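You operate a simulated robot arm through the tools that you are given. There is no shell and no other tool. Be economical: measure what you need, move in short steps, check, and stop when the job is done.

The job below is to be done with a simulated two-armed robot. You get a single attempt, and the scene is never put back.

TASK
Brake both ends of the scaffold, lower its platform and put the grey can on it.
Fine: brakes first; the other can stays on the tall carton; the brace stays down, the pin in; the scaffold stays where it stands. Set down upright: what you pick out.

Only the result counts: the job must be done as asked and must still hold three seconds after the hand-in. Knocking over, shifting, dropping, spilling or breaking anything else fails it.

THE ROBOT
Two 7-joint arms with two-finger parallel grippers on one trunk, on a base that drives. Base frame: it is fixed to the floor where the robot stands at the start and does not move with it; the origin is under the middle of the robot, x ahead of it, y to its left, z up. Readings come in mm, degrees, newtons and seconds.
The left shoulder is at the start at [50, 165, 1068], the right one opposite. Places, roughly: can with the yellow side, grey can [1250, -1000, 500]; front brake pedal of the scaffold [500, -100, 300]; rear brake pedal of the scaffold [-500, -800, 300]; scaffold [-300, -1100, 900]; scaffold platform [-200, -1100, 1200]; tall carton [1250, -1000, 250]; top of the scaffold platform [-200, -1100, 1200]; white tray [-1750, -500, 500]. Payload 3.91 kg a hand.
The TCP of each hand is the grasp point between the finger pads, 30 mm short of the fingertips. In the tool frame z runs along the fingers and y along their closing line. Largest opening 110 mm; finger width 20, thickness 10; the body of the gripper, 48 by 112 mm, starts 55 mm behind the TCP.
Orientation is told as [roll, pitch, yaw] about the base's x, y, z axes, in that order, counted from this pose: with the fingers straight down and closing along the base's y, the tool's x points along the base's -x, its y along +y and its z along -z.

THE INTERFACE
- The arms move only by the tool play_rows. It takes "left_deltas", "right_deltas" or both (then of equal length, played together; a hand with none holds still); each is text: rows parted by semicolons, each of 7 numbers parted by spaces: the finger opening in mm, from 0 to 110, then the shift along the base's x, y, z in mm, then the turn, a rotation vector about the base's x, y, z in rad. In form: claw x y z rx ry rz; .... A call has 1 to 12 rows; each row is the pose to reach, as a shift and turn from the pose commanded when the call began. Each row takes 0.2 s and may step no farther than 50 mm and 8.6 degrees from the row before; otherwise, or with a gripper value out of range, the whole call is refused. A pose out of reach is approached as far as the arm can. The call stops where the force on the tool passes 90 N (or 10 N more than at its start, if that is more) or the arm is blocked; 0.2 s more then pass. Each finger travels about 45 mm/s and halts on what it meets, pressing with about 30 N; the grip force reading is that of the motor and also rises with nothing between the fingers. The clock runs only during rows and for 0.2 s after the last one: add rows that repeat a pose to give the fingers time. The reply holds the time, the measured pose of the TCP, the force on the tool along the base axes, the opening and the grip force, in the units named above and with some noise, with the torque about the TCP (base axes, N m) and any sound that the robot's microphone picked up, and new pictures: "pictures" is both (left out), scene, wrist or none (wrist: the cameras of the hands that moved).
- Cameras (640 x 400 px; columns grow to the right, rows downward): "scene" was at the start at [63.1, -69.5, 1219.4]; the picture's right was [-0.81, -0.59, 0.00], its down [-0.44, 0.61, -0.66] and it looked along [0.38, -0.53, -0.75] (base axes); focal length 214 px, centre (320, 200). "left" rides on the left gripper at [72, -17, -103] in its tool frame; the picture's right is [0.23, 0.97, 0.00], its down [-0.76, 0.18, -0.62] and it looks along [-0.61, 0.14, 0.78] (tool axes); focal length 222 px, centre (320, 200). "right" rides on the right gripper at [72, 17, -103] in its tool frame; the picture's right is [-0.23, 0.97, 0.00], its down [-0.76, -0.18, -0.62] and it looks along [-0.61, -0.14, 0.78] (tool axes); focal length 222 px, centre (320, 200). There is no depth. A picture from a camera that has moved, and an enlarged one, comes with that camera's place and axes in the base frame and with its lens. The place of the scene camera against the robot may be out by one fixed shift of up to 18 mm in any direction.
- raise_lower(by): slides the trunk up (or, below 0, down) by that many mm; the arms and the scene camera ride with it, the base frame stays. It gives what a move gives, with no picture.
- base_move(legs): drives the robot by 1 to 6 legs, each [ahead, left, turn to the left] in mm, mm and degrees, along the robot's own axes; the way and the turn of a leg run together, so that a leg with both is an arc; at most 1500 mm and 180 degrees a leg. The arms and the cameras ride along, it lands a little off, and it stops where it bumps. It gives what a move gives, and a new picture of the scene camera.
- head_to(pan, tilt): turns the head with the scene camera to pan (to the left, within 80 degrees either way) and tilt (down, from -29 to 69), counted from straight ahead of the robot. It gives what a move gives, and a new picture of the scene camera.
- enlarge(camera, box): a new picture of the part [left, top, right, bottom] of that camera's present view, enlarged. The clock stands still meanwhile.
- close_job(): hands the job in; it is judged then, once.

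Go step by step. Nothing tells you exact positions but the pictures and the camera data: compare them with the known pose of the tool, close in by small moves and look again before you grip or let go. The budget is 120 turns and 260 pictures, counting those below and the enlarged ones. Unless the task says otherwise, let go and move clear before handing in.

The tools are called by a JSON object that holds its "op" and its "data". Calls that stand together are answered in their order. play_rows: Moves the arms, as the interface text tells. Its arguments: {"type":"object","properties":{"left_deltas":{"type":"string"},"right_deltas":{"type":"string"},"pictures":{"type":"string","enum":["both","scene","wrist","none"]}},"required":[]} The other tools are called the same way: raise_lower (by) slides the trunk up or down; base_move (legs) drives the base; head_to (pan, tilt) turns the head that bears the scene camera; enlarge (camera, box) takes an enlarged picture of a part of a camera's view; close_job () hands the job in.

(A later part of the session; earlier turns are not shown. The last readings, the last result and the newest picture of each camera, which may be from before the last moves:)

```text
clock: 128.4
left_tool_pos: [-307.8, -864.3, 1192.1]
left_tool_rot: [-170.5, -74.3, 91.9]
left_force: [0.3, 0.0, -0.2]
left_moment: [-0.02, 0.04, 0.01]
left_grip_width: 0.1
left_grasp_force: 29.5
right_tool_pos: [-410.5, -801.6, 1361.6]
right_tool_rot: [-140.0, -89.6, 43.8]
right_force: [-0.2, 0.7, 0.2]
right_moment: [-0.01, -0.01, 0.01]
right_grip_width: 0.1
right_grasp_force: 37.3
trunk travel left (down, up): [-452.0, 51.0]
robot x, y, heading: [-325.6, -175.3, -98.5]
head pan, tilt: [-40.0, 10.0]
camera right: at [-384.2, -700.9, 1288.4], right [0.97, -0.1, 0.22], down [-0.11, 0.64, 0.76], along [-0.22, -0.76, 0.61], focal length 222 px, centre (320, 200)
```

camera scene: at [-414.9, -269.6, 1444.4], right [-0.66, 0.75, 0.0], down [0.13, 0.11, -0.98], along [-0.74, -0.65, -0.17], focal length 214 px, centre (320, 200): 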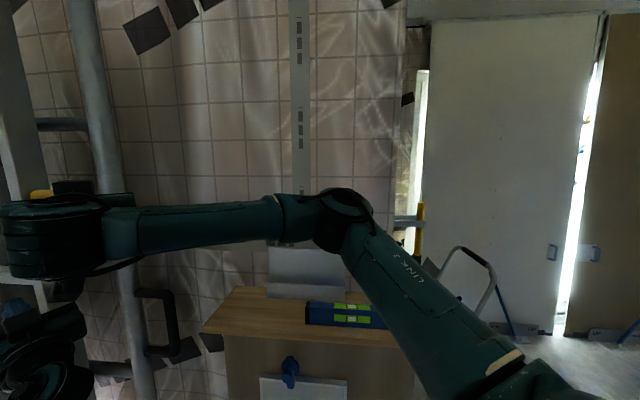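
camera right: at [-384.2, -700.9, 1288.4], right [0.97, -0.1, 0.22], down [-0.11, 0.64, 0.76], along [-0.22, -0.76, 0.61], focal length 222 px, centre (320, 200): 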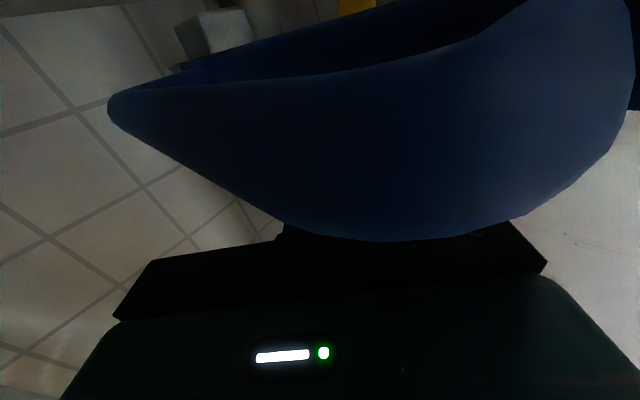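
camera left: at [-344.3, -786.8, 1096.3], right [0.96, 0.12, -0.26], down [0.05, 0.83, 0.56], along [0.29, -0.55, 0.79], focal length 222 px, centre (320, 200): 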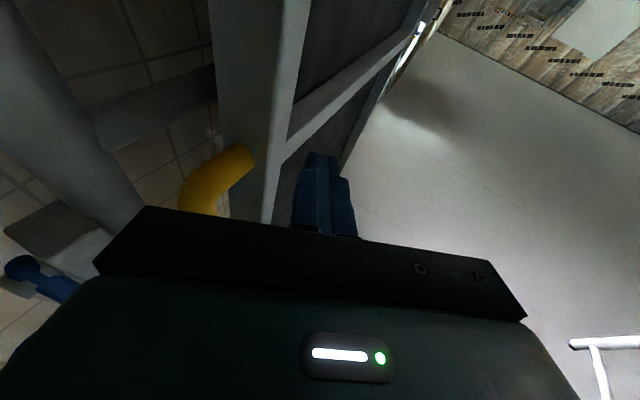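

{"op": "play_rows", "data": {"right_deltas": "0 8 6 0 0 0 0;0 16 12 0 0 0 0;0 24 18 0 0 0 0;0 32 24 0 0 0 0;0 40 30 0 0 0 0;0 40 30 0 0 0 0", "pictures": "both"}}

```text
clock: 129.8
left_tool_pos: [-307.6, -863.3, 1190.6]
left_tool_rot: [-170.5, -74.2, 91.8]
left_force: [0.7, 0.1, 1.2]
left_moment: [0.04, 0.0, 0.0]
left_grip_width: 0.3
left_grasp_force: 30.2
right_tool_pos: [-371.2, -773.3, 1362.0]
right_tool_rot: [-134.6, -89.6, 38.3]
right_force: [-0.4, -0.2, 0.4]
right_moment: [0.0, 0.02, -0.04]
right_grip_width: 0.1
right_grasp_force: 37.4
trunk travel left (down, up): [-452.0, 51.0]
robot x, y, heading: [-330.2, -174.6, -98.5]
head pan, tilt: [-40.0, 10.0]
camera scene: at [-414.9, -269.7, 1444.4], right [-0.66, 0.75, 0.0], down [0.13, 0.11, -0.98], along [-0.74, -0.65, -0.17], focal length 214 px, centre (320, 200)
camera right: at [-343.9, -671.9, 1288.9], right [0.97, -0.11, 0.22], down [-0.1, 0.64, 0.76], along [-0.22, -0.76, 0.61], focal length 222 px, centre (320, 200)
```

scene: 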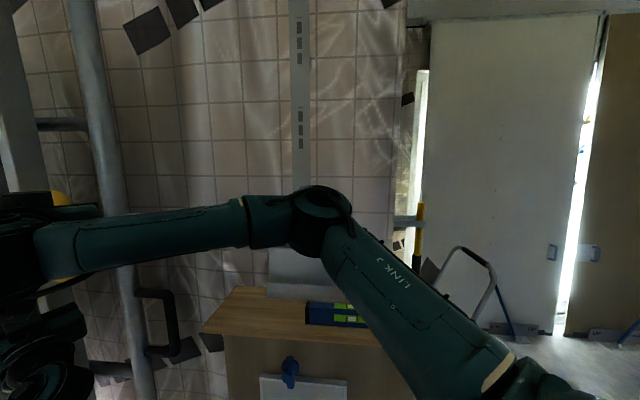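
right: 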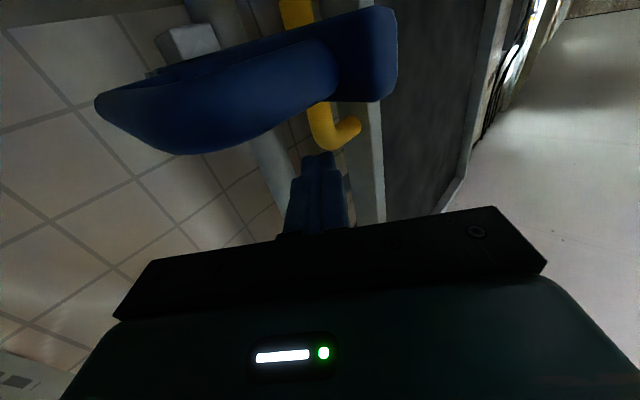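

The finger passed just above the yellow grip. I'll go behind the platform's rail itself, slightly higher, and push from there.

{"op": "play_rows", "data": {"right_deltas": "0 -18 -13 10 0 0 0;0 -36 -26 20 0 0 0;0 -54 -40 20 0 0 0;0 -38 -62 20 0 0 0;0 -21 -84 20 0 0 0;0 -21 -84 20 0 0 0", "pictures": "wrist"}}

```text
clock: 130.8
left_tool_pos: [-314.1, -849.1, 1200.0]
left_tool_rot: [-171.3, -73.5, 92.3]
left_force: [0.3, 1.1, 0.1]
left_moment: [0.02, 0.06, 0.03]
left_grip_width: 0.0
left_grasp_force: 29.6
right_tool_pos: [-407.4, -802.2, 1387.2]
right_tool_rot: [-123.1, -89.6, 28.5]
right_force: [-17.2, 74.7, -1.2]
right_moment: [6.07, 1.31, 3.84]
right_grip_width: 0.0
right_grasp_force: 37.6
trunk travel left (down, up): [-452.0, 51.0]
robot x, y, heading: [-328.4, -174.4, -99.1]
head pan, tilt: [-40.0, 10.0]
stopped in row 4 (right hand): the force on the tool passed its limit (the readings are from after the stop); the commanded pose is now the measured one
camera right: at [-384.2, -700.6, 1315.2], right [0.97, -0.08, 0.22], down [-0.12, 0.64, 0.76], along [-0.2, -0.77, 0.61], focal length 222 px, centre (320, 200)
```

right: 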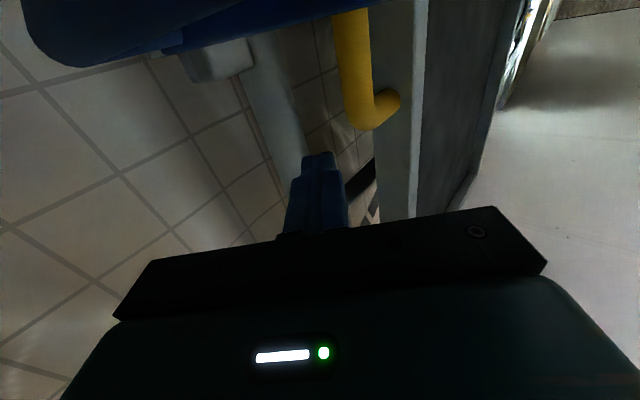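

The hand's camera bumped the lever's grip. I'll back off, go higher (z≈1450), then enter behind the rail.

{"op": "play_rows", "data": {"right_deltas": "0 -10 18 5 0 0 0;0 -22 35 35 0 0 0;0 -22 35 70 0 0 0;0 -18 20 80 0 0 0;0 -5 -5 80 0 0 0;0 10 -28 80 0 0 0;0 20 -45 80 0 0 0;0 20 -45 80 0 0 0", "pictures": "both"}}

```text
clock: 132.6
left_tool_pos: [-309.0, -861.3, 1191.5]
left_tool_rot: [-170.5, -74.3, 91.8]
left_force: [-0.5, -0.1, 0.2]
left_moment: [0.01, 0.01, -0.02]
left_grip_width: 0.1
left_grasp_force: 30.2
right_tool_pos: [-386.9, -865.4, 1460.0]
right_tool_rot: [-74.0, -89.3, -21.4]
right_force: [-0.1, -1.1, 0.1]
right_moment: [-0.02, 0.01, 0.02]
right_grip_width: 0.0
right_grasp_force: 37.6
trunk travel left (down, up): [-452.0, 51.0]
robot x, y, heading: [-331.4, -172.0, -98.7]
head pan, tilt: [-40.0, 10.0]
camera scene: at [-415.1, -267.7, 1444.4], right [-0.66, 0.75, 0.0], down [0.13, 0.11, -0.98], along [-0.74, -0.65, -0.17], focal length 214 px, centre (320, 200)
camera right: at [-363.0, -762.5, 1387.7], right [0.97, -0.09, 0.22], down [-0.11, 0.63, 0.77], along [-0.21, -0.77, 0.61], focal length 222 px, centre (320, 200)
```

scene: 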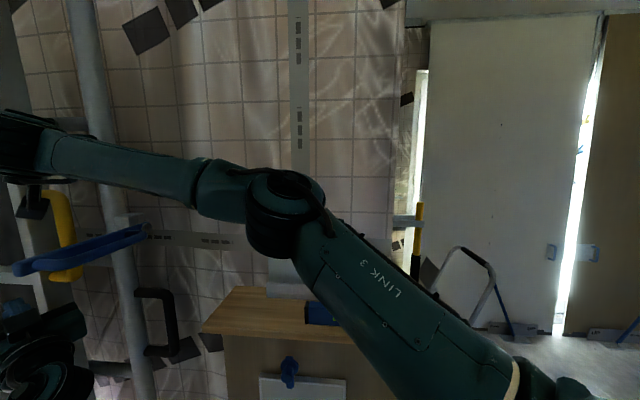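
right: 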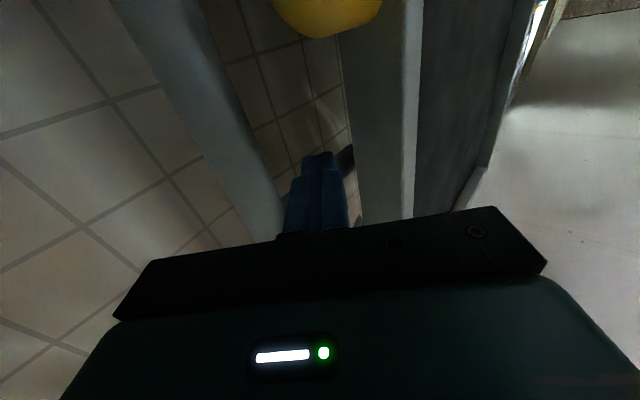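

The right fingers are now between post and rail. Push gently forward.

{"op": "play_rows", "data": {"right_deltas": "0 8 6 0 0 0 0;0 16 12 0 0 0 0;0 24 18 0 0 0 0;0 32 24 0 0 0 0;0 40 30 0 0 0 0;0 40 30 0 0 0 0", "pictures": "wrist"}}

```text
clock: 134.0
left_tool_pos: [-308.7, -861.9, 1192.7]
left_tool_rot: [-170.5, -74.3, 91.9]
left_force: [-0.6, 0.6, 0.3]
left_moment: [0.0, 0.03, 0.02]
left_grip_width: 0.1
left_grasp_force: 29.7
right_tool_pos: [-346.7, -835.3, 1461.0]
right_tool_rot: [-73.4, -89.2, -21.7]
right_force: [-1.2, -1.4, -0.5]
right_moment: [0.0, 0.0, -0.01]
right_grip_width: 0.2
right_grasp_force: 37.2
trunk travel left (down, up): [-452.0, 51.0]
robot x, y, heading: [-330.7, -173.4, -98.6]
head pan, tilt: [-40.0, 10.0]
camera right: at [-321.2, -733.7, 1388.6], right [0.97, -0.09, 0.22], down [-0.11, 0.63, 0.77], along [-0.21, -0.77, 0.61], focal length 222 px, centre (320, 200)
```

right: 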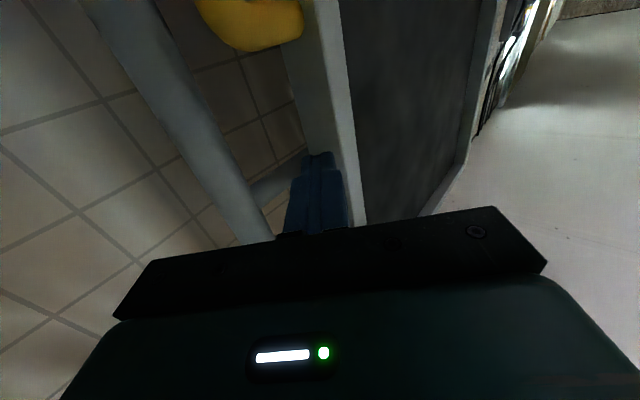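

The platform's edge lies deeper than I assumed (n≈-540), with the yellow grip at about u=-827, n=-490, z 1245–1387. I'll withdraw the right hand and turn the left hand to face the grip from the front, so it can pull it.

{"op": "play_rows", "data": {"left_deltas": "0 0 0 0 0 0 0;0 0 0 0 0 0 0;0 0 0 0 0 0 0;30 17 8 10 0.03 0.0 -0.1;60 32 16 22 0.06 0 -0.2;90 46 24 34 0.09 0 -0.3;110 60 32 46 0.12 0.01 -0.4;110 70 38 58 0.14 0.01 -0.5;110 74 42 70 0.16 0.01 -0.6;110 76 44 82 0.18 0.01 -0.7;110 76 46 94 0.2 0.02 -0.8;110 76 46 105 0.22 0.02 -0.9", "right_deltas": "0 -22 30 5 0 0 0;0 -45 60 10 0 0 0;0 -67 90 15 0 0 0;0 -89 121 20 0 0 0;0 -100 150 30 0 0 0;0 -100 150 30 0 0 0;0 -100 150 30 0 0 0;0 -100 150 30 0 0 0;0 -100 150 30 0 0 0;0 -100 150 30 0 0 0;0 -100 150 30 0 0 0;0 -100 150 30 0 0 0", "pictures": "both"}}

```text
clock: 136.6
left_tool_pos: [-230.7, -816.0, 1296.7]
left_tool_rot: [-120.1, -82.3, -9.5]
left_force: [1.3, -0.3, -0.3]
left_moment: [0.02, 0.0, 0.01]
left_grip_width: 109.8
left_grasp_force: 0.1
right_tool_pos: [-445.4, -686.1, 1491.0]
right_tool_rot: [-73.8, -89.3, -21.4]
right_force: [0.5, 0.3, -0.3]
right_moment: [0.0, 0.04, 0.0]
right_grip_width: 0.0
right_grasp_force: 37.4
trunk travel left (down, up): [-452.0, 51.0]
robot x, y, heading: [-328.1, -167.3, -98.7]
head pan, tilt: [-40.0, 10.0]
camera scene: at [-414.5, -268.0, 1444.4], right [-0.66, 0.75, 0.0], down [0.13, 0.11, -0.98], along [-0.74, -0.65, -0.17], focal length 214 px, centre (320, 200)
camera right: at [-419.7, -584.3, 1418.8], right [0.97, -0.09, 0.22], down [-0.11, 0.63, 0.77], along [-0.21, -0.77, 0.61], focal length 222 px, centre (320, 200)
camera left: at [-188.2, -724.0, 1220.0], right [0.71, -0.62, -0.34], down [0.63, 0.35, 0.69], along [-0.31, -0.71, 0.64], focal length 222 px, centre (320, 200)
```

scene: 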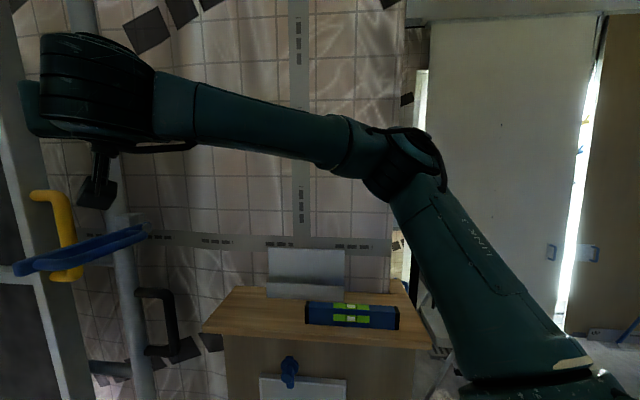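
right: 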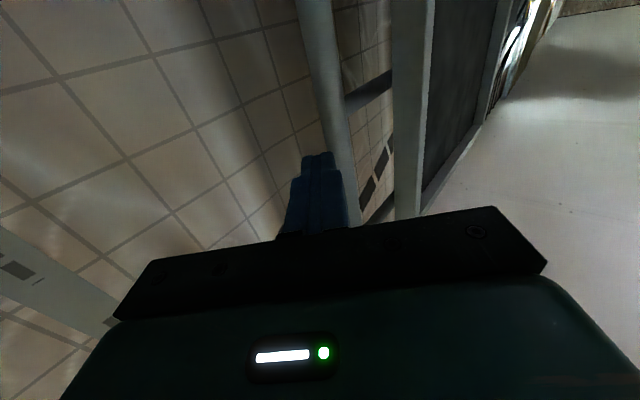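
left: 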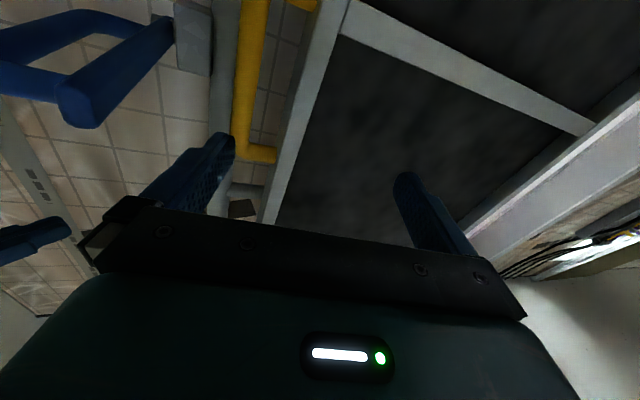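

The grip bar is at about (-378, -882), z up to 1386. I'll align the left hand square to it with a smaller opening.

{"op": "play_rows", "data": {"left_deltas": "90 -15 0 8 0 0 -0.06;70 -30 -2 16 -0.02 0.01 -0.12;55 -45 -4 24 -0.04 0.03 -0.18;55 -60 -6 30 -0.05 0.05 -0.24;55 -67 -7 33 -0.05 0.05 -0.25;55 -67 -7 33 -0.05 0.05 -0.25", "pictures": "wrist"}}

```text
clock: 138.0
left_tool_pos: [-300.1, -821.9, 1330.5]
left_tool_rot: [-140.5, -79.7, -3.8]
left_force: [0.2, -0.1, 0.3]
left_moment: [0.0, 0.02, 0.0]
left_grip_width: 54.9
left_grasp_force: 0.1
right_tool_pos: [-444.7, -687.0, 1491.1]
right_tool_rot: [-73.8, -89.3, -21.5]
right_force: [-1.0, 0.0, 1.1]
right_moment: [0.0, 0.03, 0.01]
right_grip_width: 0.0
right_grasp_force: 37.5
trunk travel left (down, up): [-452.0, 51.0]
robot x, y, heading: [-331.3, -174.6, -98.6]
head pan, tilt: [-40.0, 10.0]
camera left: at [-239.8, -747.9, 1246.8], right [0.52, -0.79, -0.33], down [0.74, 0.21, 0.64], along [-0.44, -0.58, 0.69], focal length 222 px, centre (320, 200)
```

left: 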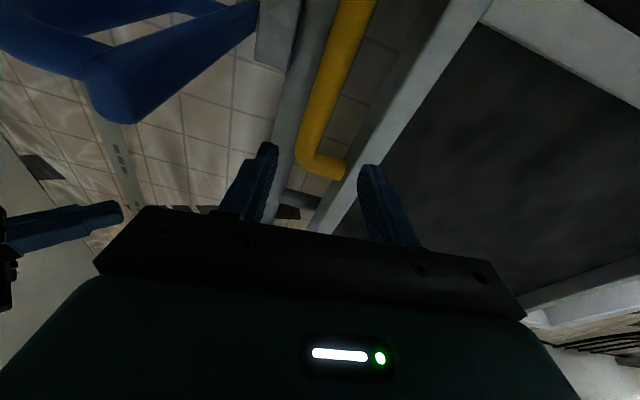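

Well aligned. Advance onto the grip bar and close.

{"op": "play_rows", "data": {"left_deltas": "55 -20 -13 0 0 0 0;55 -40 -26 0 0 0 0;55 -60 -40 0 0 0 0;55 -76 -52 0 0 0 0;40 -76 -52 0 0 0 0;0 -76 -52 0 0 0 0;0 -76 -52 0 0 0 0;0 -76 -52 0 0 0 0", "pictures": "wrist"}}

```text
clock: 139.8
left_tool_pos: [-378.2, -872.7, 1332.4]
left_tool_rot: [-141.5, -80.0, -3.2]
left_force: [-5.9, 15.1, -6.8]
left_moment: [-1.02, -0.13, -0.26]
left_grip_width: 23.6
left_grasp_force: 44.8
right_tool_pos: [-445.3, -684.3, 1493.0]
right_tool_rot: [-82.5, -89.5, -12.9]
right_force: [-0.3, -0.2, -0.3]
right_moment: [0.01, -0.03, 0.03]
right_grip_width: 0.2
right_grasp_force: 37.9
trunk travel left (down, up): [-452.0, 51.0]
robot x, y, heading: [-326.5, -170.9, -98.6]
head pan, tilt: [-40.0, 10.0]
camera left: at [-317.7, -797.8, 1248.4], right [0.52, -0.79, -0.33], down [0.73, 0.21, 0.65], along [-0.44, -0.58, 0.69], focal length 222 px, centre (320, 200)
```

left: 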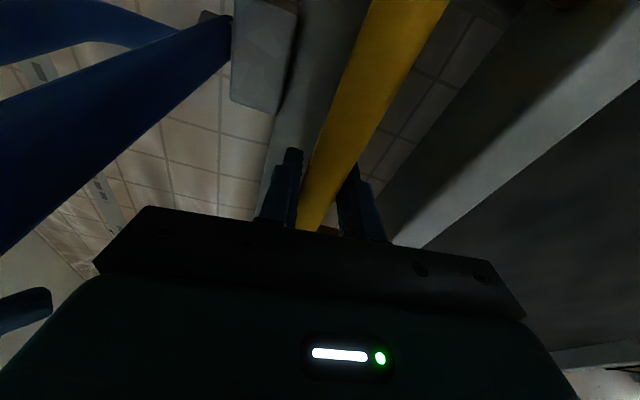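

Gripped (24 mm bar). Now pull gently forward along the arc and feel the force.

{"op": "play_rows", "data": {"left_deltas": "0 8 6 0 -0.009 0.012 0;0 16 12 0 -0.018 0.024 0;0 24 18 -1 -0.026 0.036 0;0 32 24 -1 -0.035 0.048 0;0 40 30 -2 -0.044 0.06 0;0 40 30 -2 -0.044 0.06 0", "pictures": "wrist"}}

```text
clock: 141.2
left_tool_pos: [-336.9, -842.4, 1329.3]
left_tool_rot: [-153.1, -76.2, 8.6]
left_force: [-9.8, 5.5, 9.4]
left_moment: [-0.85, -0.71, 0.1]
left_grip_width: 23.4
left_grasp_force: 45.0
right_tool_pos: [-446.4, -683.9, 1492.9]
right_tool_rot: [-82.1, -89.5, -13.0]
right_force: [0.9, 0.6, 0.3]
right_moment: [0.02, -0.01, -0.01]
right_grip_width: 0.0
right_grasp_force: 38.1
trunk travel left (down, up): [-452.0, 51.0]
robot x, y, heading: [-327.5, -169.4, -98.8]
head pan, tilt: [-40.0, 10.0]
camera left: at [-282.0, -771.2, 1239.4], right [0.5, -0.8, -0.33], down [0.77, 0.24, 0.59], along [-0.39, -0.55, 0.74], focal length 222 px, centre (320, 200)
```

left: 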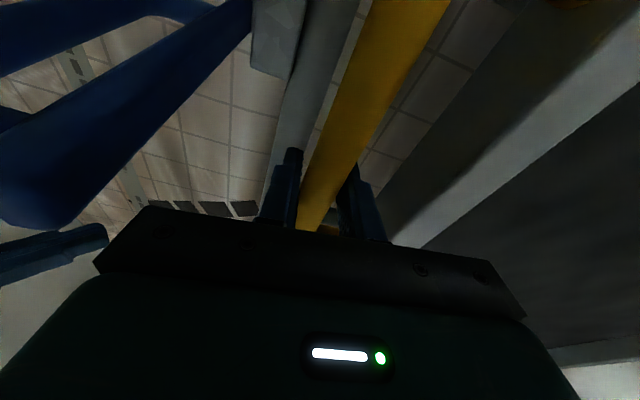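

The platform is unlatched and moves freely with ~5 N. I'll continue pulling along the arc to about 20° and read the load.

{"op": "play_rows", "data": {"left_deltas": "0 16 12 -1.5 -0.018 0.024 0;0 32 24 -3.6 -0.036 0.048 0;0 48 35.5 -6.3 -0.053 0.073 0;0 64 47 -9.6 -0.071 0.097 0;0 80 59 -13.5 -0.089 0.121 0;0 96 70 -18 -0.107 0.145 0;0 112 82 -23 -0.125 0.169 0;0 127 93 -28.7 -0.142 0.194 0;0 143 105 -35 -0.16 0.218 0;0 158 116 -41.7 -0.178 0.242 0;0 158 116 -41.7 -0.178 0.242 0", "pictures": "both"}}

```text
clock: 143.6
left_tool_pos: [-176.8, -726.9, 1288.0]
left_tool_rot: [-168.8, -60.0, 23.2]
left_force: [-4.3, 10.8, 2.2]
left_moment: [-0.51, -1.04, 0.45]
left_grip_width: 24.0
left_grasp_force: 44.9
right_tool_pos: [-445.6, -683.5, 1492.8]
right_tool_rot: [-82.8, -89.4, -12.6]
right_force: [0.0, 0.3, 0.3]
right_moment: [-0.02, 0.01, 0.03]
right_grip_width: 0.0
right_grasp_force: 37.6
trunk travel left (down, up): [-452.0, 51.0]
robot x, y, heading: [-325.1, -171.1, -98.9]
head pan, tilt: [-40.0, 10.0]
camera scene: at [-415.8, -265.6, 1444.4], right [-0.66, 0.75, 0.0], down [0.13, 0.11, -0.98], along [-0.74, -0.65, -0.17], focal length 214 px, centre (320, 200)
camera left: at [-147.4, -673.6, 1175.9], right [0.42, -0.86, -0.29], down [0.88, 0.32, 0.34], along [-0.19, -0.4, 0.9], focal length 222 px, centre (320, 200)
```

scene: 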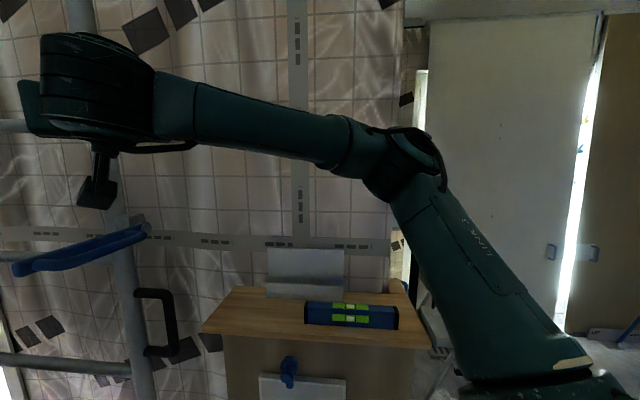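
left: 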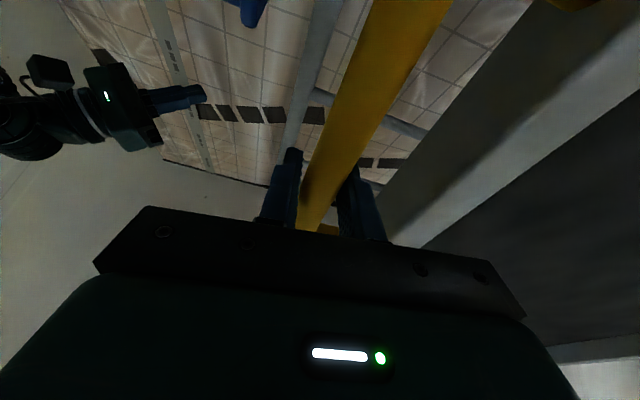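

The load is tiny, so the hinge seems damped or balanced. I'll loosen the fingers (still around the bar) to see whether the platform holds by itself.

{"op": "play_rows", "data": {"left_deltas": "30 0 0 0 0 0 0;34 0 0 0 0 0 0;34 0 0 0 0 0 0;34 0 0 0 0 0 0;34 0 0 0 0 0 0", "pictures": "wrist"}}

```text
clock: 144.8
left_tool_pos: [-175.7, -728.6, 1286.5]
left_tool_rot: [-168.6, -60.0, 23.0]
left_force: [0.3, 1.2, -0.4]
left_moment: [-0.01, 0.01, -0.01]
left_grip_width: 34.1
left_grasp_force: 0.0
right_tool_pos: [-443.7, -686.2, 1491.3]
right_tool_rot: [-73.9, -89.4, -21.5]
right_force: [0.9, -0.1, 0.7]
right_moment: [-0.05, 0.0, 0.03]
right_grip_width: 0.0
right_grasp_force: 37.8
trunk travel left (down, up): [-452.0, 51.0]
robot x, y, heading: [-333.0, -172.5, -98.6]
head pan, tilt: [-40.0, 10.0]
camera left: at [-147.0, -675.7, 1175.4], right [0.42, -0.86, -0.29], down [0.89, 0.32, 0.34], along [-0.19, -0.4, 0.9], focal length 222 px, centre (320, 200)
```

left: 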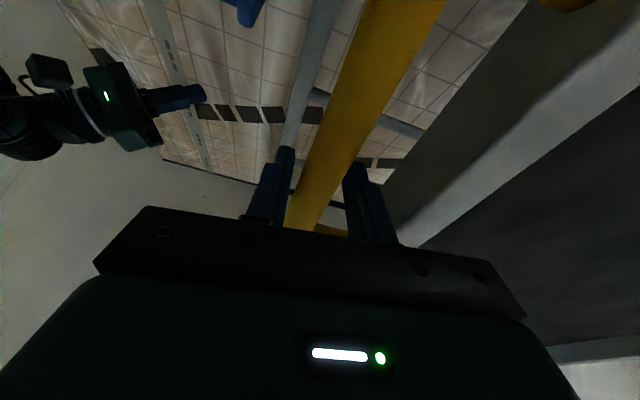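

{"op": "play_rows", "data": {"left_deltas": "34 0 0 0 0 0 0;34 0 0 0 0 0 0;34 0 0 0 0 0 0;34 0 0 0 0 0 0;34 0 0 0 0 0 0;34 0 0 0 0 0 0;34 0 0 0 0 0 0;34 0 0 0 0 0 0;34 0 0 0 0 0 0;34 0 0 0 0 0 0", "pictures": "wrist"}}

```text
clock: 147.0
left_tool_pos: [-177.6, -728.2, 1287.4]
left_tool_rot: [-168.5, -59.9, 23.1]
left_force: [0.0, 0.2, 0.1]
left_moment: [0.0, -0.01, 0.02]
left_grip_width: 33.9
left_grasp_force: 0.0
right_tool_pos: [-444.5, -686.4, 1491.4]
right_tool_rot: [-73.7, -89.3, -21.5]
right_force: [0.9, 1.1, -0.1]
right_moment: [0.0, -0.01, -0.04]
right_grip_width: 0.1
right_grasp_force: 37.7
trunk travel left (down, up): [-452.0, 51.0]
robot x, y, heading: [-327.9, -168.3, -98.6]
head pan, tilt: [-40.0, 10.0]
camera left: at [-147.1, -675.7, 1175.4], right [0.42, -0.86, -0.29], down [0.89, 0.32, 0.34], along [-0.19, -0.4, 0.9], focal length 222 px, centre (320, 200)
```

left: 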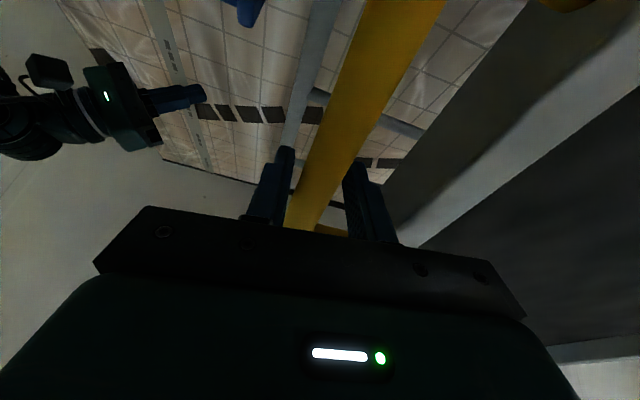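

The hinge holds by friction. I'll regrip and pull further along the arc to about 46°.

{"op": "play_rows", "data": {"left_deltas": "0 0 0 0 0 0 0;0 20 14.7 -9.9 -0.015 0.02 0;0 39.7 29.2 -20.8 -0.03 0.04 0;0 59.2 43.5 -32.8 -0.044 0.06 0;0 78.1 57.4 -45.6 -0.059 0.08 0;0 96.6 71 -59.4 -0.074 0.1 0;0 114.6 84.2 -74.1 -0.089 0.121 0;0 132.3 97.1 -89.6 -0.104 0.141 0;0 149.4 109.7 -106.1 -0.118 0.161 0;0 165.9 121.8 -123.3 -0.133 0.181 0;0 181.8 133.5 -141.4 -0.148 0.2 0;0 197.1 144.8 -160.3 -0.163 0.22 0", "pictures": "wrist"}}

```text
clock: 149.6
left_tool_pos: [24.6, -579.5, 1127.8]
left_tool_rot: [-173.9, -44.1, 27.5]
left_force: [25.2, 8.3, 24.4]
left_moment: [-0.61, -0.46, 0.71]
left_grip_width: 23.7
left_grasp_force: 44.8
right_tool_pos: [-441.7, -682.9, 1492.6]
right_tool_rot: [-90.9, -89.3, -4.1]
right_force: [1.2, 0.2, 0.4]
right_moment: [0.01, 0.0, 0.02]
right_grip_width: 0.0
right_grasp_force: 37.8
trunk travel left (down, up): [-452.0, 51.0]
robot x, y, heading: [-327.9, -172.5, -98.6]
head pan, tilt: [-40.0, 10.0]
camera left: at [27.5, -546.4, 1004.6], right [0.37, -0.9, -0.23], down [0.93, 0.36, 0.07], along [0.02, -0.24, 0.97], focal length 222 px, centre (320, 200)
```

left: 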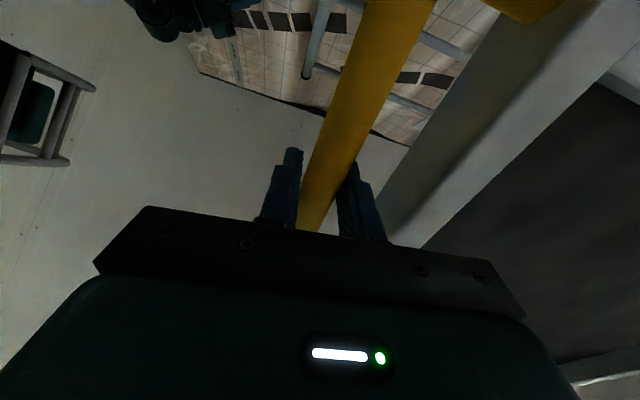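

Tangential load is about zero; only slight radial tension from my arc estimate. I'll loosen again to check that it stays here.

{"op": "play_rows", "data": {"left_deltas": "34 0 0 0 0 0 0;36 0 0 0 0 0 0;36 0 0 0 0 0 0;36 0 0 0 0 0 0;36 0 0 0 0 0 0;36 0 0 0 0 0 0;36 0 0 0 0 0 0;36 0 0 0 0 0 0", "pictures": "wrist"}}

```text
clock: 151.4
left_tool_pos: [20.0, -583.6, 1125.9]
left_tool_rot: [-173.7, -44.5, 27.1]
left_force: [-0.2, 0.5, 1.1]
left_moment: [-0.01, -0.01, -0.01]
left_grip_width: 36.1
left_grasp_force: 0.1
right_tool_pos: [-444.7, -686.0, 1491.4]
right_tool_rot: [-73.7, -89.4, -21.5]
right_force: [0.2, -0.3, -0.2]
right_moment: [0.0, 0.04, 0.02]
right_grip_width: 0.2
right_grasp_force: 37.6
trunk travel left (down, up): [-452.0, 51.0]
robot x, y, heading: [-323.9, -171.0, -98.7]
head pan, tilt: [-40.0, 10.0]
camera left: at [24.5, -549.5, 1003.4], right [0.36, -0.9, -0.24], down [0.93, 0.36, 0.08], along [0.01, -0.25, 0.97], focal length 222 px, centre (320, 200)
```

left: 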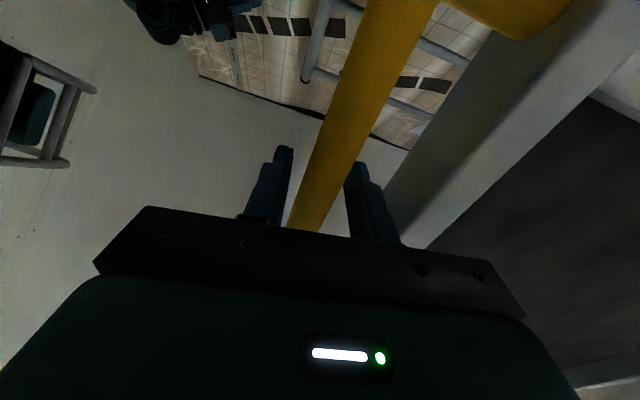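

It stays put. I'll release the left hand, withdraw it outward, and then press the platform down from above with the trunk.

{"op": "play_rows", "data": {"left_deltas": "60 0 0 0 0 0 0;60 12 9 -15 0 0 0;60 30 22 -37 0 0 0;60 50 37 -62 0 0 0;60 68 50 -85 0 0 0;60 85 63 -106 0 0 0;60 63 93 -106 0 0 0;60 41 123 -106 0 0 0;60 19 153 -106 0 0 0;60 -3 183 -106 0 0 0;60 -3 183 -106 0 0 0", "pictures": "none"}}

{"op": "head_to", "data": {"pan": 20, "tilt": 25}}

```text
clock: 154.0
left_tool_pos: [34.6, -409.1, 1038.3]
left_tool_rot: [179.4, -48.4, 31.6]
left_force: [0.3, 0.8, -0.2]
left_moment: [-0.01, -0.04, -0.02]
left_grip_width: 60.2
left_grasp_force: 0.1
right_tool_pos: [-445.0, -685.3, 1491.7]
right_tool_rot: [-73.5, -89.5, -21.9]
right_force: [-0.3, -0.3, 0.3]
right_moment: [-0.02, -0.01, 0.02]
right_grip_width: 0.0
right_grasp_force: 37.6
trunk travel left (down, up): [-452.0, 51.0]
robot x, y, heading: [-331.0, -169.9, -98.6]
head pan, tilt: [-40.0, 10.0]
stopped in row 11 (left hand): the arm was blocked; the commanded pose is now the measured one
```

```text
clock: 155.3
left_tool_pos: [36.4, -408.8, 1037.7]
left_tool_rot: [179.5, -48.3, 31.8]
left_force: [-0.3, -0.3, 0.0]
left_moment: [0.02, 0.03, 0.04]
left_grip_width: 60.2
left_grasp_force: 0.0
right_tool_pos: [-444.0, -686.6, 1491.4]
right_tool_rot: [-73.6, -89.4, -21.5]
right_force: [0.4, 0.9, 0.5]
right_moment: [-0.02, 0.02, 0.02]
right_grip_width: 0.1
right_grasp_force: 37.4
trunk travel left (down, up): [-452.0, 51.0]
robot x, y, heading: [-331.9, -170.3, -98.5]
head pan, tilt: [20.0, 25.0]
camera scene: at [-327.0, -297.0, 1420.0], right [-0.98, -0.19, 0.0], down [-0.08, 0.41, -0.91], along [0.18, -0.89, -0.42], focal length 214 px, centre (320, 200)
```

scene: 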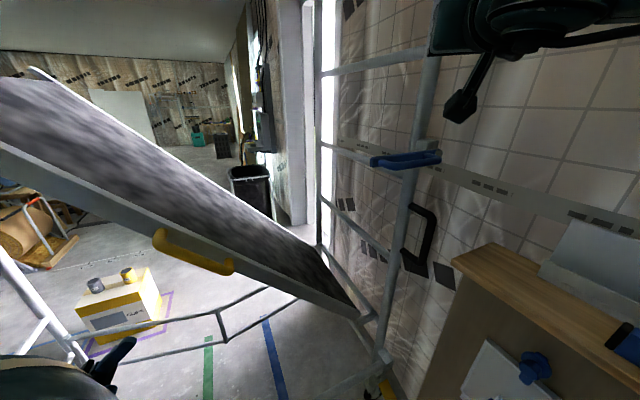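

The platform stands at about 45°. I'll square up (turn left 45°, shift left) and prepare the right hand above it.

{"op": "base_move", "data": {"legs": [[0, 0, 45], [0, 130, 0]]}}

{"op": "play_rows", "data": {"right_deltas": "0 0 0 -10 0.08 0.06 0;0 0 0 -20 0.16 0.12 0;0 0 0 -30 0.24 0.18 0;0 0 0 -45 0.32 0.235 0;0 0 0 -60 0.4 0.295 0;0 0 0 -75 0.48 0.35 0;0 0 0 -90 0.56 0.41 0;0 0 0 -105 0.63 0.46 0;0 0 0 -120 0.7 0.515 0;0 0 0 -120 0.7 0.515 0", "pictures": "both"}}

```text
clock: 158.7
left_tool_pos: [195.8, 7.7, 1037.7]
left_tool_rot: [179.5, -48.4, 77.9]
left_force: [0.2, -0.2, -0.3]
left_moment: [-0.03, 0.0, 0.03]
left_grip_width: 60.0
left_grasp_force: 0.1
right_tool_pos: [67.5, -532.2, 1491.3]
right_tool_rot: [-74.5, -89.3, 25.4]
right_force: [0.5, -0.1, -0.1]
right_moment: [0.03, -0.02, -0.06]
right_grip_width: 0.3
right_grasp_force: 37.5
trunk travel left (down, up): [-452.0, 51.0]
robot x, y, heading: [-227.7, -93.4, -52.3]
head pan, tilt: [20.0, 25.0]
camera scene: at [-142.6, -171.1, 1420.0], right [-0.53, -0.84, 0.0], down [-0.36, 0.23, -0.91], along [0.77, -0.48, -0.42], focal length 214 px, centre (320, 200)
```

scene: 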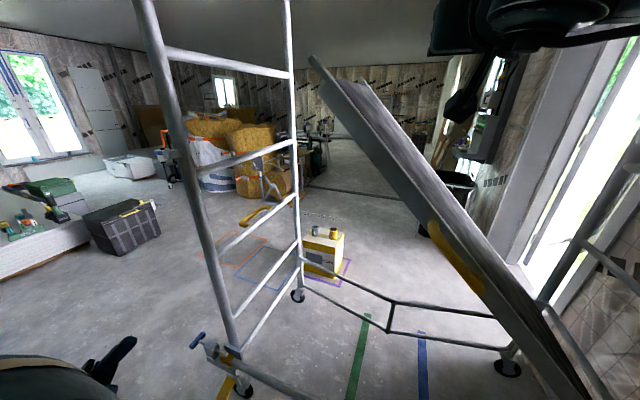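

```text
clock: 160.9
left_tool_pos: [195.8, 7.4, 1037.8]
left_tool_rot: [179.5, -48.4, 78.1]
left_force: [-0.6, 0.3, 0.4]
left_moment: [0.06, -0.01, 0.0]
left_grip_width: 60.1
left_grasp_force: 0.2
right_tool_pos: [65.1, -531.9, 1369.3]
right_tool_rot: [4.3, -39.9, -52.9]
right_force: [-0.6, -0.8, 0.0]
right_moment: [-0.01, -0.03, -0.02]
right_grip_width: 0.1
right_grasp_force: 38.1
trunk travel left (down, up): [-452.0, 51.0]
robot x, y, heading: [-229.3, -92.6, -52.4]
head pan, tilt: [20.0, 25.0]
camera scene: at [-143.5, -171.6, 1420.1], right [-0.53, -0.84, 0.0], down [-0.36, 0.23, -0.91], along [0.77, -0.48, -0.42], focal length 214 px, centre (320, 200)
camera right: at [-2.7, -428.4, 1403.9], right [0.85, 0.48, 0.2], down [-0.06, -0.29, 0.96], along [0.52, -0.83, -0.22], focal length 222 px, centre (320, 200)
```

scene: 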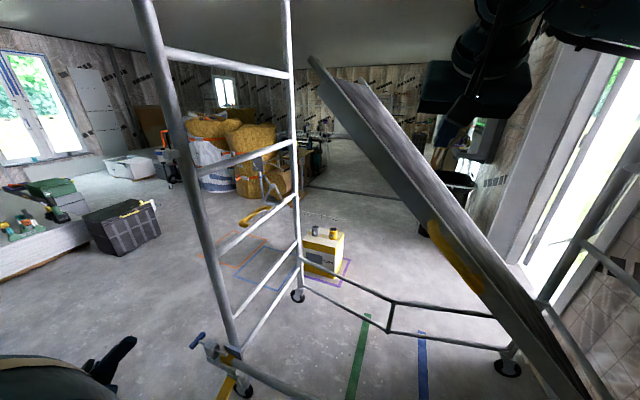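
right: 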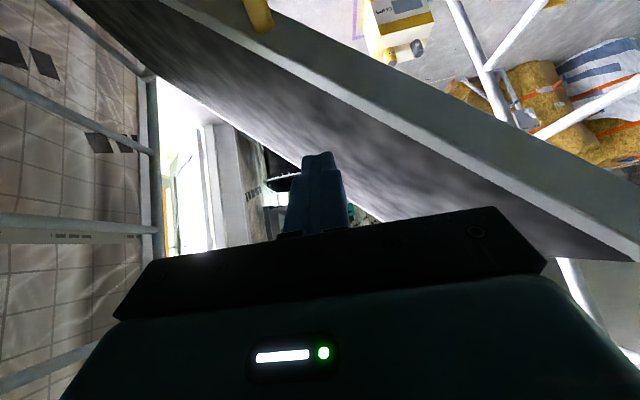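

I'll bring the right fist over the near rail, lower until near the surface.

{"op": "play_rows", "data": {"right_deltas": "0 5 -34 0 0 0 0;0 10 -68 0 0 0 0;0 15 -101 -10 0 0 0;0 15 -101 -50 0 0 0;0 15 -101 -90 0 0 0;0 15 -101 -110 0 0 0;0 15 -101 -110 0 0 0", "pictures": "wrist"}}

```text
clock: 162.5
left_tool_pos: [195.4, 6.3, 1038.1]
left_tool_rot: [179.5, -48.4, 78.0]
left_force: [0.5, 0.0, 0.1]
left_moment: [-0.02, 0.03, 0.05]
left_grip_width: 60.1
left_grasp_force: 0.0
right_tool_pos: [81.0, -634.4, 1263.2]
right_tool_rot: [4.3, -40.1, -52.8]
right_force: [-0.9, -0.4, -0.7]
right_moment: [0.0, 0.02, -0.02]
right_grip_width: 0.0
right_grasp_force: 37.5
trunk travel left (down, up): [-452.0, 51.0]
robot x, y, heading: [-226.3, -88.4, -52.2]
head pan, tilt: [20.0, 25.0]
camera right: at [13.4, -530.3, 1295.7], right [0.85, 0.48, 0.2], down [-0.06, -0.29, 0.96], along [0.52, -0.83, -0.21], focal length 222 px, centre (320, 200)
```

right: 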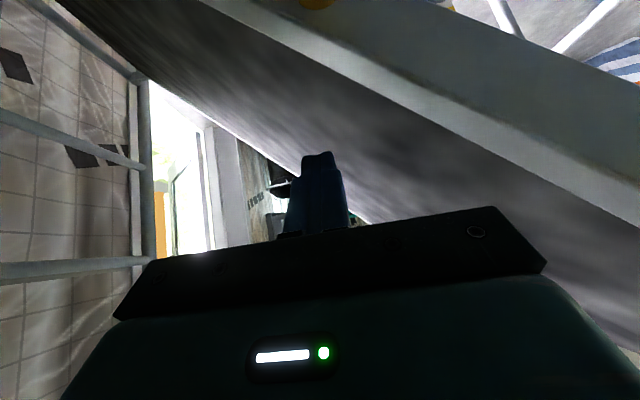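

{"op": "raise_lower", "data": {"by": -100}}

{"op": "play_rows", "data": {"right_deltas": "0 0 0 0 0 0 0", "pictures": "both"}}

```text
clock: 163.8
left_tool_pos: [195.7, 7.0, 937.5]
left_tool_rot: [179.4, -48.5, 78.1]
left_force: [0.4, 0.1, 0.7]
left_moment: [0.01, 0.04, 0.01]
left_grip_width: 60.1
left_grasp_force: 0.1
right_tool_pos: [81.4, -633.1, 1162.9]
right_tool_rot: [4.2, -40.0, -52.8]
right_force: [-0.6, 0.3, 0.4]
right_moment: [0.01, -0.02, 0.0]
right_grip_width: 0.0
right_grasp_force: 37.5
trunk travel left (down, up): [-352.0, 151.0]
robot x, y, heading: [-228.6, -91.5, -52.3]
head pan, tilt: [20.0, 25.0]
```

```text
clock: 164.2
left_tool_pos: [196.6, 6.0, 937.7]
left_tool_rot: [179.3, -48.3, 78.1]
left_force: [-0.3, 0.1, -0.2]
left_moment: [0.01, -0.03, 0.0]
left_grip_width: 59.8
left_grasp_force: 0.1
right_tool_pos: [80.6, -634.5, 1162.5]
right_tool_rot: [4.2, -40.0, -52.7]
right_force: [-0.4, -1.1, -0.6]
right_moment: [-0.01, 0.0, 0.01]
right_grip_width: 0.0
right_grasp_force: 37.6
trunk travel left (down, up): [-352.0, 151.0]
robot x, y, heading: [-227.5, -93.1, -52.2]
head pan, tilt: [20.0, 25.0]
camera scene: at [-143.4, -171.8, 1320.0], right [-0.53, -0.84, 0.0], down [-0.36, 0.23, -0.91], along [0.77, -0.48, -0.42], focal length 214 px, centre (320, 200)
camera right: at [13.4, -530.3, 1195.8], right [0.85, 0.48, 0.2], down [-0.06, -0.29, 0.96], along [0.52, -0.83, -0.21], focal length 222 px, centre (320, 200)
```

scene: 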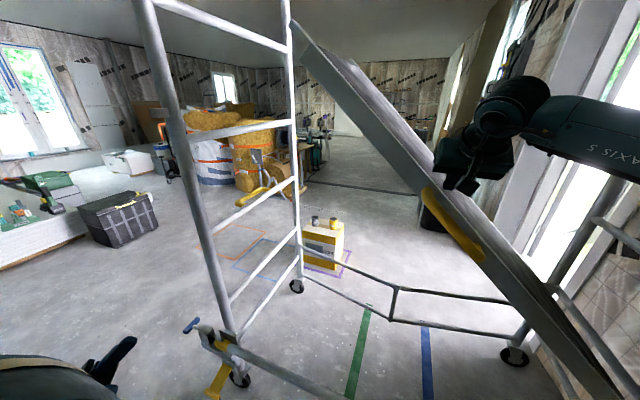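
right: 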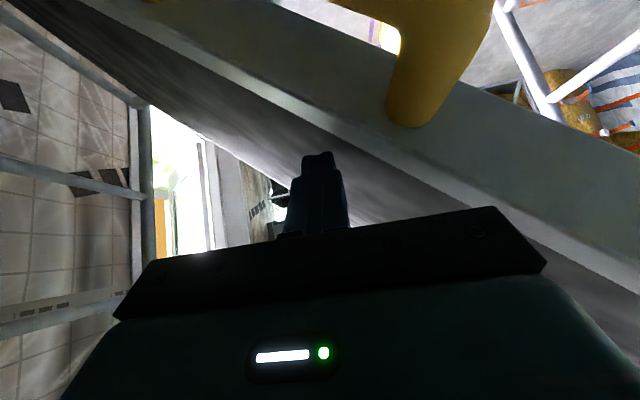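

{"op": "raise_lower", "data": {"by": -120}}

{"op": "play_rows", "data": {"right_deltas": "0 0 0 0 0 0 0", "pictures": "both"}}

```text
clock: 165.8
left_tool_pos: [195.4, 7.6, 818.1]
left_tool_rot: [179.5, -48.4, 78.0]
left_force: [0.7, 0.7, -0.3]
left_moment: [0.0, 0.01, -0.02]
left_grip_width: 60.1
left_grasp_force: 0.2
right_tool_pos: [81.2, -634.3, 1041.5]
right_tool_rot: [4.2, -40.0, -52.8]
right_force: [0.0, -0.2, 0.8]
right_moment: [0.0, 0.03, -0.02]
right_grip_width: 0.3
right_grasp_force: 37.8
trunk travel left (down, up): [-232.0, 271.0]
robot x, y, heading: [-227.2, -95.8, -52.2]
head pan, tilt: [20.0, 25.0]
```

```text
clock: 166.2
left_tool_pos: [196.1, 7.1, 817.0]
left_tool_rot: [179.4, -48.3, 78.1]
left_force: [0.2, 0.0, -1.3]
left_moment: [0.0, 0.03, 0.03]
left_grip_width: 60.2
left_grasp_force: 0.0
right_tool_pos: [81.5, -633.7, 1042.3]
right_tool_rot: [4.3, -40.0, -52.8]
right_force: [-0.6, 0.4, -0.1]
right_moment: [-0.01, 0.01, 0.04]
right_grip_width: 0.0
right_grasp_force: 38.4
trunk travel left (down, up): [-232.0, 271.0]
robot x, y, heading: [-228.0, -95.0, -52.2]
head pan, tilt: [20.0, 25.0]
camera scene: at [-143.4, -171.7, 1200.0], right [-0.53, -0.84, 0.0], down [-0.36, 0.23, -0.91], along [0.77, -0.48, -0.42], focal length 214 px, centre (320, 200)
camera right: at [13.4, -530.3, 1075.8], right [0.85, 0.48, 0.2], down [-0.06, -0.29, 0.96], along [0.52, -0.83, -0.21], focal length 222 px, centre (320, 200)
```

scene: 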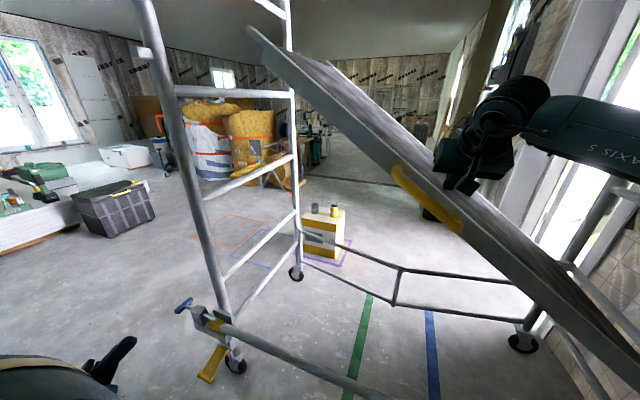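
right: 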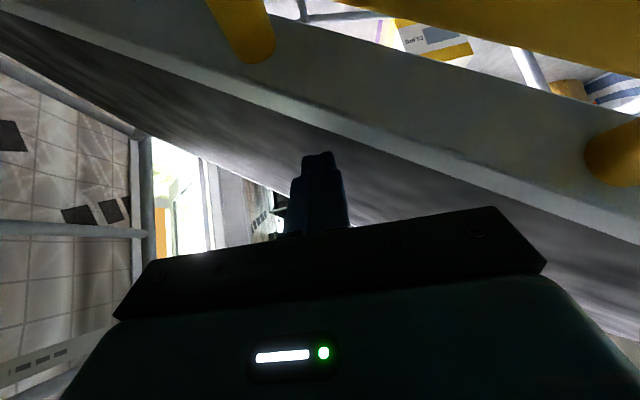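

The platform follows down smoothly. Continue.

{"op": "raise_lower", "data": {"by": -130}}

{"op": "raise_lower", "data": {"by": -95}}

{"op": "play_rows", "data": {"right_deltas": "0 0 0 0 0 0 0", "pictures": "both"}}

```text
clock: 167.9
left_tool_pos: [197.6, 9.1, 804.7]
left_tool_rot: [-179.1, -47.6, 77.1]
left_force: [0.1, -0.3, -0.5]
left_moment: [0.0, -0.03, -0.04]
left_grip_width: 60.0
left_grasp_force: 0.1
right_tool_pos: [80.3, -634.0, 1036.1]
right_tool_rot: [4.3, -40.2, -52.9]
right_force: [-0.1, 1.0, -0.1]
right_moment: [-0.01, -0.01, 0.0]
right_grip_width: 0.1
right_grasp_force: 38.0
trunk travel left (down, up): [-214.0, 289.0]
robot x, y, heading: [-227.4, -95.5, -52.2]
head pan, tilt: [20.0, 25.0]
stopped: the arm was blocked; the commanded pose is now the measured one
```

```text
clock: 169.4
left_tool_pos: [199.7, 9.7, 801.5]
left_tool_rot: [-177.9, -47.0, 76.3]
left_force: [0.2, 0.0, -0.3]
left_moment: [-0.01, 0.05, 0.02]
left_grip_width: 60.1
left_grasp_force: 0.1
right_tool_pos: [80.6, -633.4, 1036.6]
right_tool_rot: [4.4, -40.2, -52.9]
right_force: [0.6, 0.0, 0.4]
right_moment: [-0.02, 0.0, -0.01]
right_grip_width: 0.0
right_grasp_force: 37.8
trunk travel left (down, up): [-214.0, 289.0]
robot x, y, heading: [-229.2, -93.6, -52.0]
head pan, tilt: [20.0, 25.0]
stopped: the arm was blocked; the commanded pose is now the measured one
```

```text
clock: 169.8
left_tool_pos: [199.0, 9.1, 801.9]
left_tool_rot: [-178.0, -47.1, 76.3]
left_force: [0.8, 0.9, -0.6]
left_moment: [0.04, 0.0, -0.02]
left_grip_width: 60.2
left_grasp_force: 0.1
right_tool_pos: [81.0, -633.4, 1033.7]
right_tool_rot: [4.1, -40.1, -52.9]
right_force: [0.8, 0.2, -0.4]
right_moment: [0.0, 0.03, 0.02]
right_grip_width: 0.1
right_grasp_force: 37.8
trunk travel left (down, up): [-214.0, 289.0]
robot x, y, heading: [-224.4, -98.0, -52.2]
head pan, tilt: [20.0, 25.0]
camera scene: at [-143.4, -171.8, 1192.0], right [-0.53, -0.84, 0.0], down [-0.36, 0.23, -0.91], along [0.77, -0.48, -0.42], focal length 214 px, centre (320, 200)
camera right: at [13.4, -530.3, 1067.9], right [0.85, 0.48, 0.2], down [-0.06, -0.29, 0.96], along [0.52, -0.83, -0.21], focal length 222 px, centre (320, 200)
```

scene: 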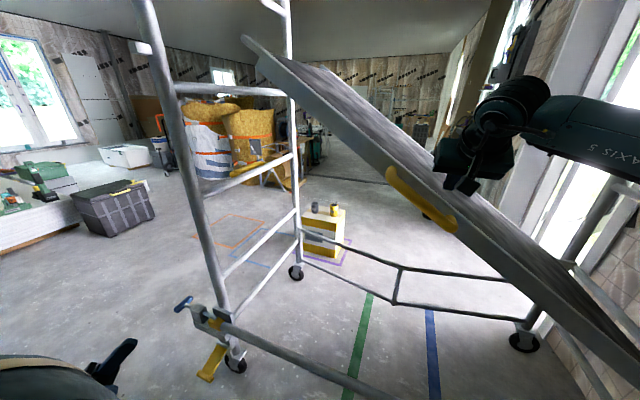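
right: 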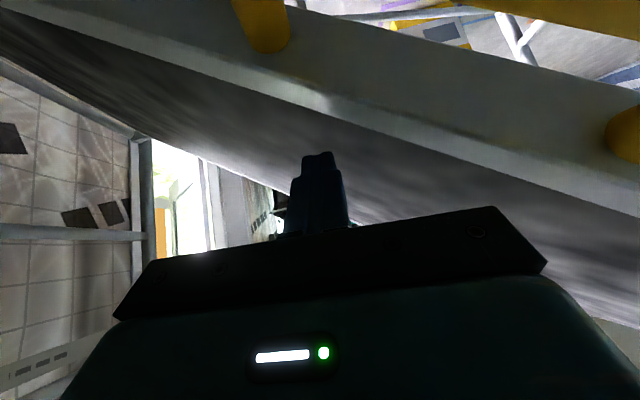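

The left arm is what blocks the trunk (its elbow is low). I'll raise the left hand and continue.

{"op": "play_rows", "data": {"left_deltas": "60 5 -7 40 0 0 0;60 10 -14 80 0 0 0;60 15 -20 120 0 0 0;60 20 -27 160 0 0 0;60 25 -33 200 0 0 0;60 30 -40 240 0 0 0;60 35 -47 280 0 0 0;60 40 -54 320 0 0 0;60 45 -60 360 0 0 0;60 45 -60 400 0 0 0;60 45 -60 400 0 0 0", "pictures": "none"}}

{"op": "raise_lower", "data": {"by": -100}}

{"op": "play_rows", "data": {"right_deltas": "0 0 0 0 0 0 0", "pictures": "both"}}

```text
clock: 170.4
left_tool_pos: [233.8, 15.9, 820.3]
left_tool_rot: [-163.3, -39.3, 67.1]
left_force: [0.0, 0.9, -0.4]
left_moment: [0.01, 0.02, -0.01]
left_grip_width: 60.0
left_grasp_force: 0.0
right_tool_pos: [80.6, -632.9, 1035.3]
right_tool_rot: [4.3, -40.1, -52.9]
right_force: [0.1, -0.1, 0.6]
right_moment: [0.0, 0.0, -0.01]
right_grip_width: 0.0
right_grasp_force: 37.8
trunk travel left (down, up): [-214.0, 289.0]
robot x, y, heading: [-227.9, -95.4, -52.5]
head pan, tilt: [20.0, 25.0]
stopped in row 3 (left hand): the arm was blocked; the commanded pose is now the measured one
```

```text
clock: 172.0
left_tool_pos: [235.2, 17.2, 819.0]
left_tool_rot: [-162.5, -38.7, 66.7]
left_force: [-0.1, 0.4, 0.9]
left_moment: [-0.01, 0.02, 0.02]
left_grip_width: 60.0
left_grasp_force: 0.1
right_tool_pos: [80.9, -633.5, 1035.9]
right_tool_rot: [4.3, -40.1, -52.9]
right_force: [-0.1, -0.3, -0.2]
right_moment: [0.01, -0.01, -0.01]
right_grip_width: 0.0
right_grasp_force: 37.9
trunk travel left (down, up): [-214.0, 289.0]
robot x, y, heading: [-223.8, -93.9, -52.2]
head pan, tilt: [20.0, 25.0]
stopped: the arm was blocked; the commanded pose is now the measured one
```

```text
clock: 172.4
left_tool_pos: [234.7, 16.9, 819.1]
left_tool_rot: [-162.7, -38.8, 66.8]
left_force: [0.0, -0.4, 0.6]
left_moment: [-0.01, -0.01, 0.0]
left_grip_width: 60.0
left_grasp_force: 0.1
right_tool_pos: [81.5, -634.0, 1035.4]
right_tool_rot: [4.2, -40.1, -52.8]
right_force: [-0.7, 0.6, -1.0]
right_moment: [-0.01, -0.03, 0.02]
right_grip_width: 0.0
right_grasp_force: 37.7
trunk travel left (down, up): [-214.0, 289.0]
robot x, y, heading: [-224.8, -93.2, -52.2]
head pan, tilt: [20.0, 25.0]
camera scene: at [-143.4, -171.7, 1191.9], right [-0.53, -0.84, 0.0], down [-0.36, 0.23, -0.91], along [0.77, -0.48, -0.42], focal length 214 px, centre (320, 200)
camera right: at [13.4, -530.4, 1067.9], right [0.85, 0.48, 0.2], down [-0.06, -0.29, 0.96], along [0.52, -0.83, -0.21], focal length 222 px, centre (320, 200)
```

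scene: 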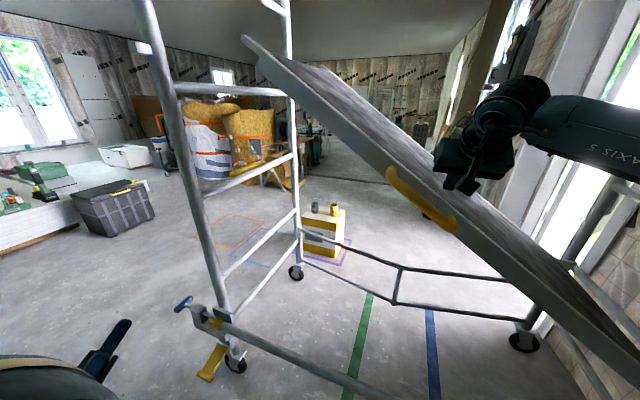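
right: 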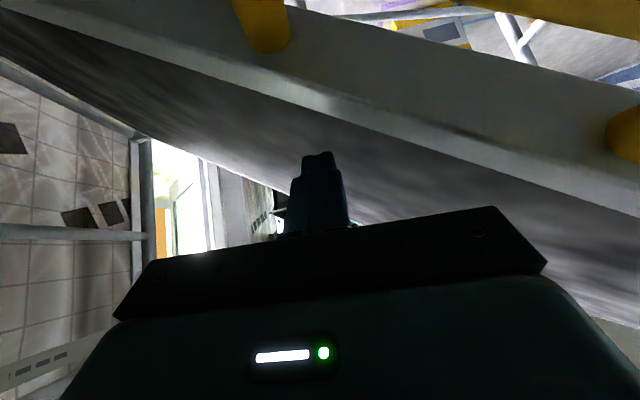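

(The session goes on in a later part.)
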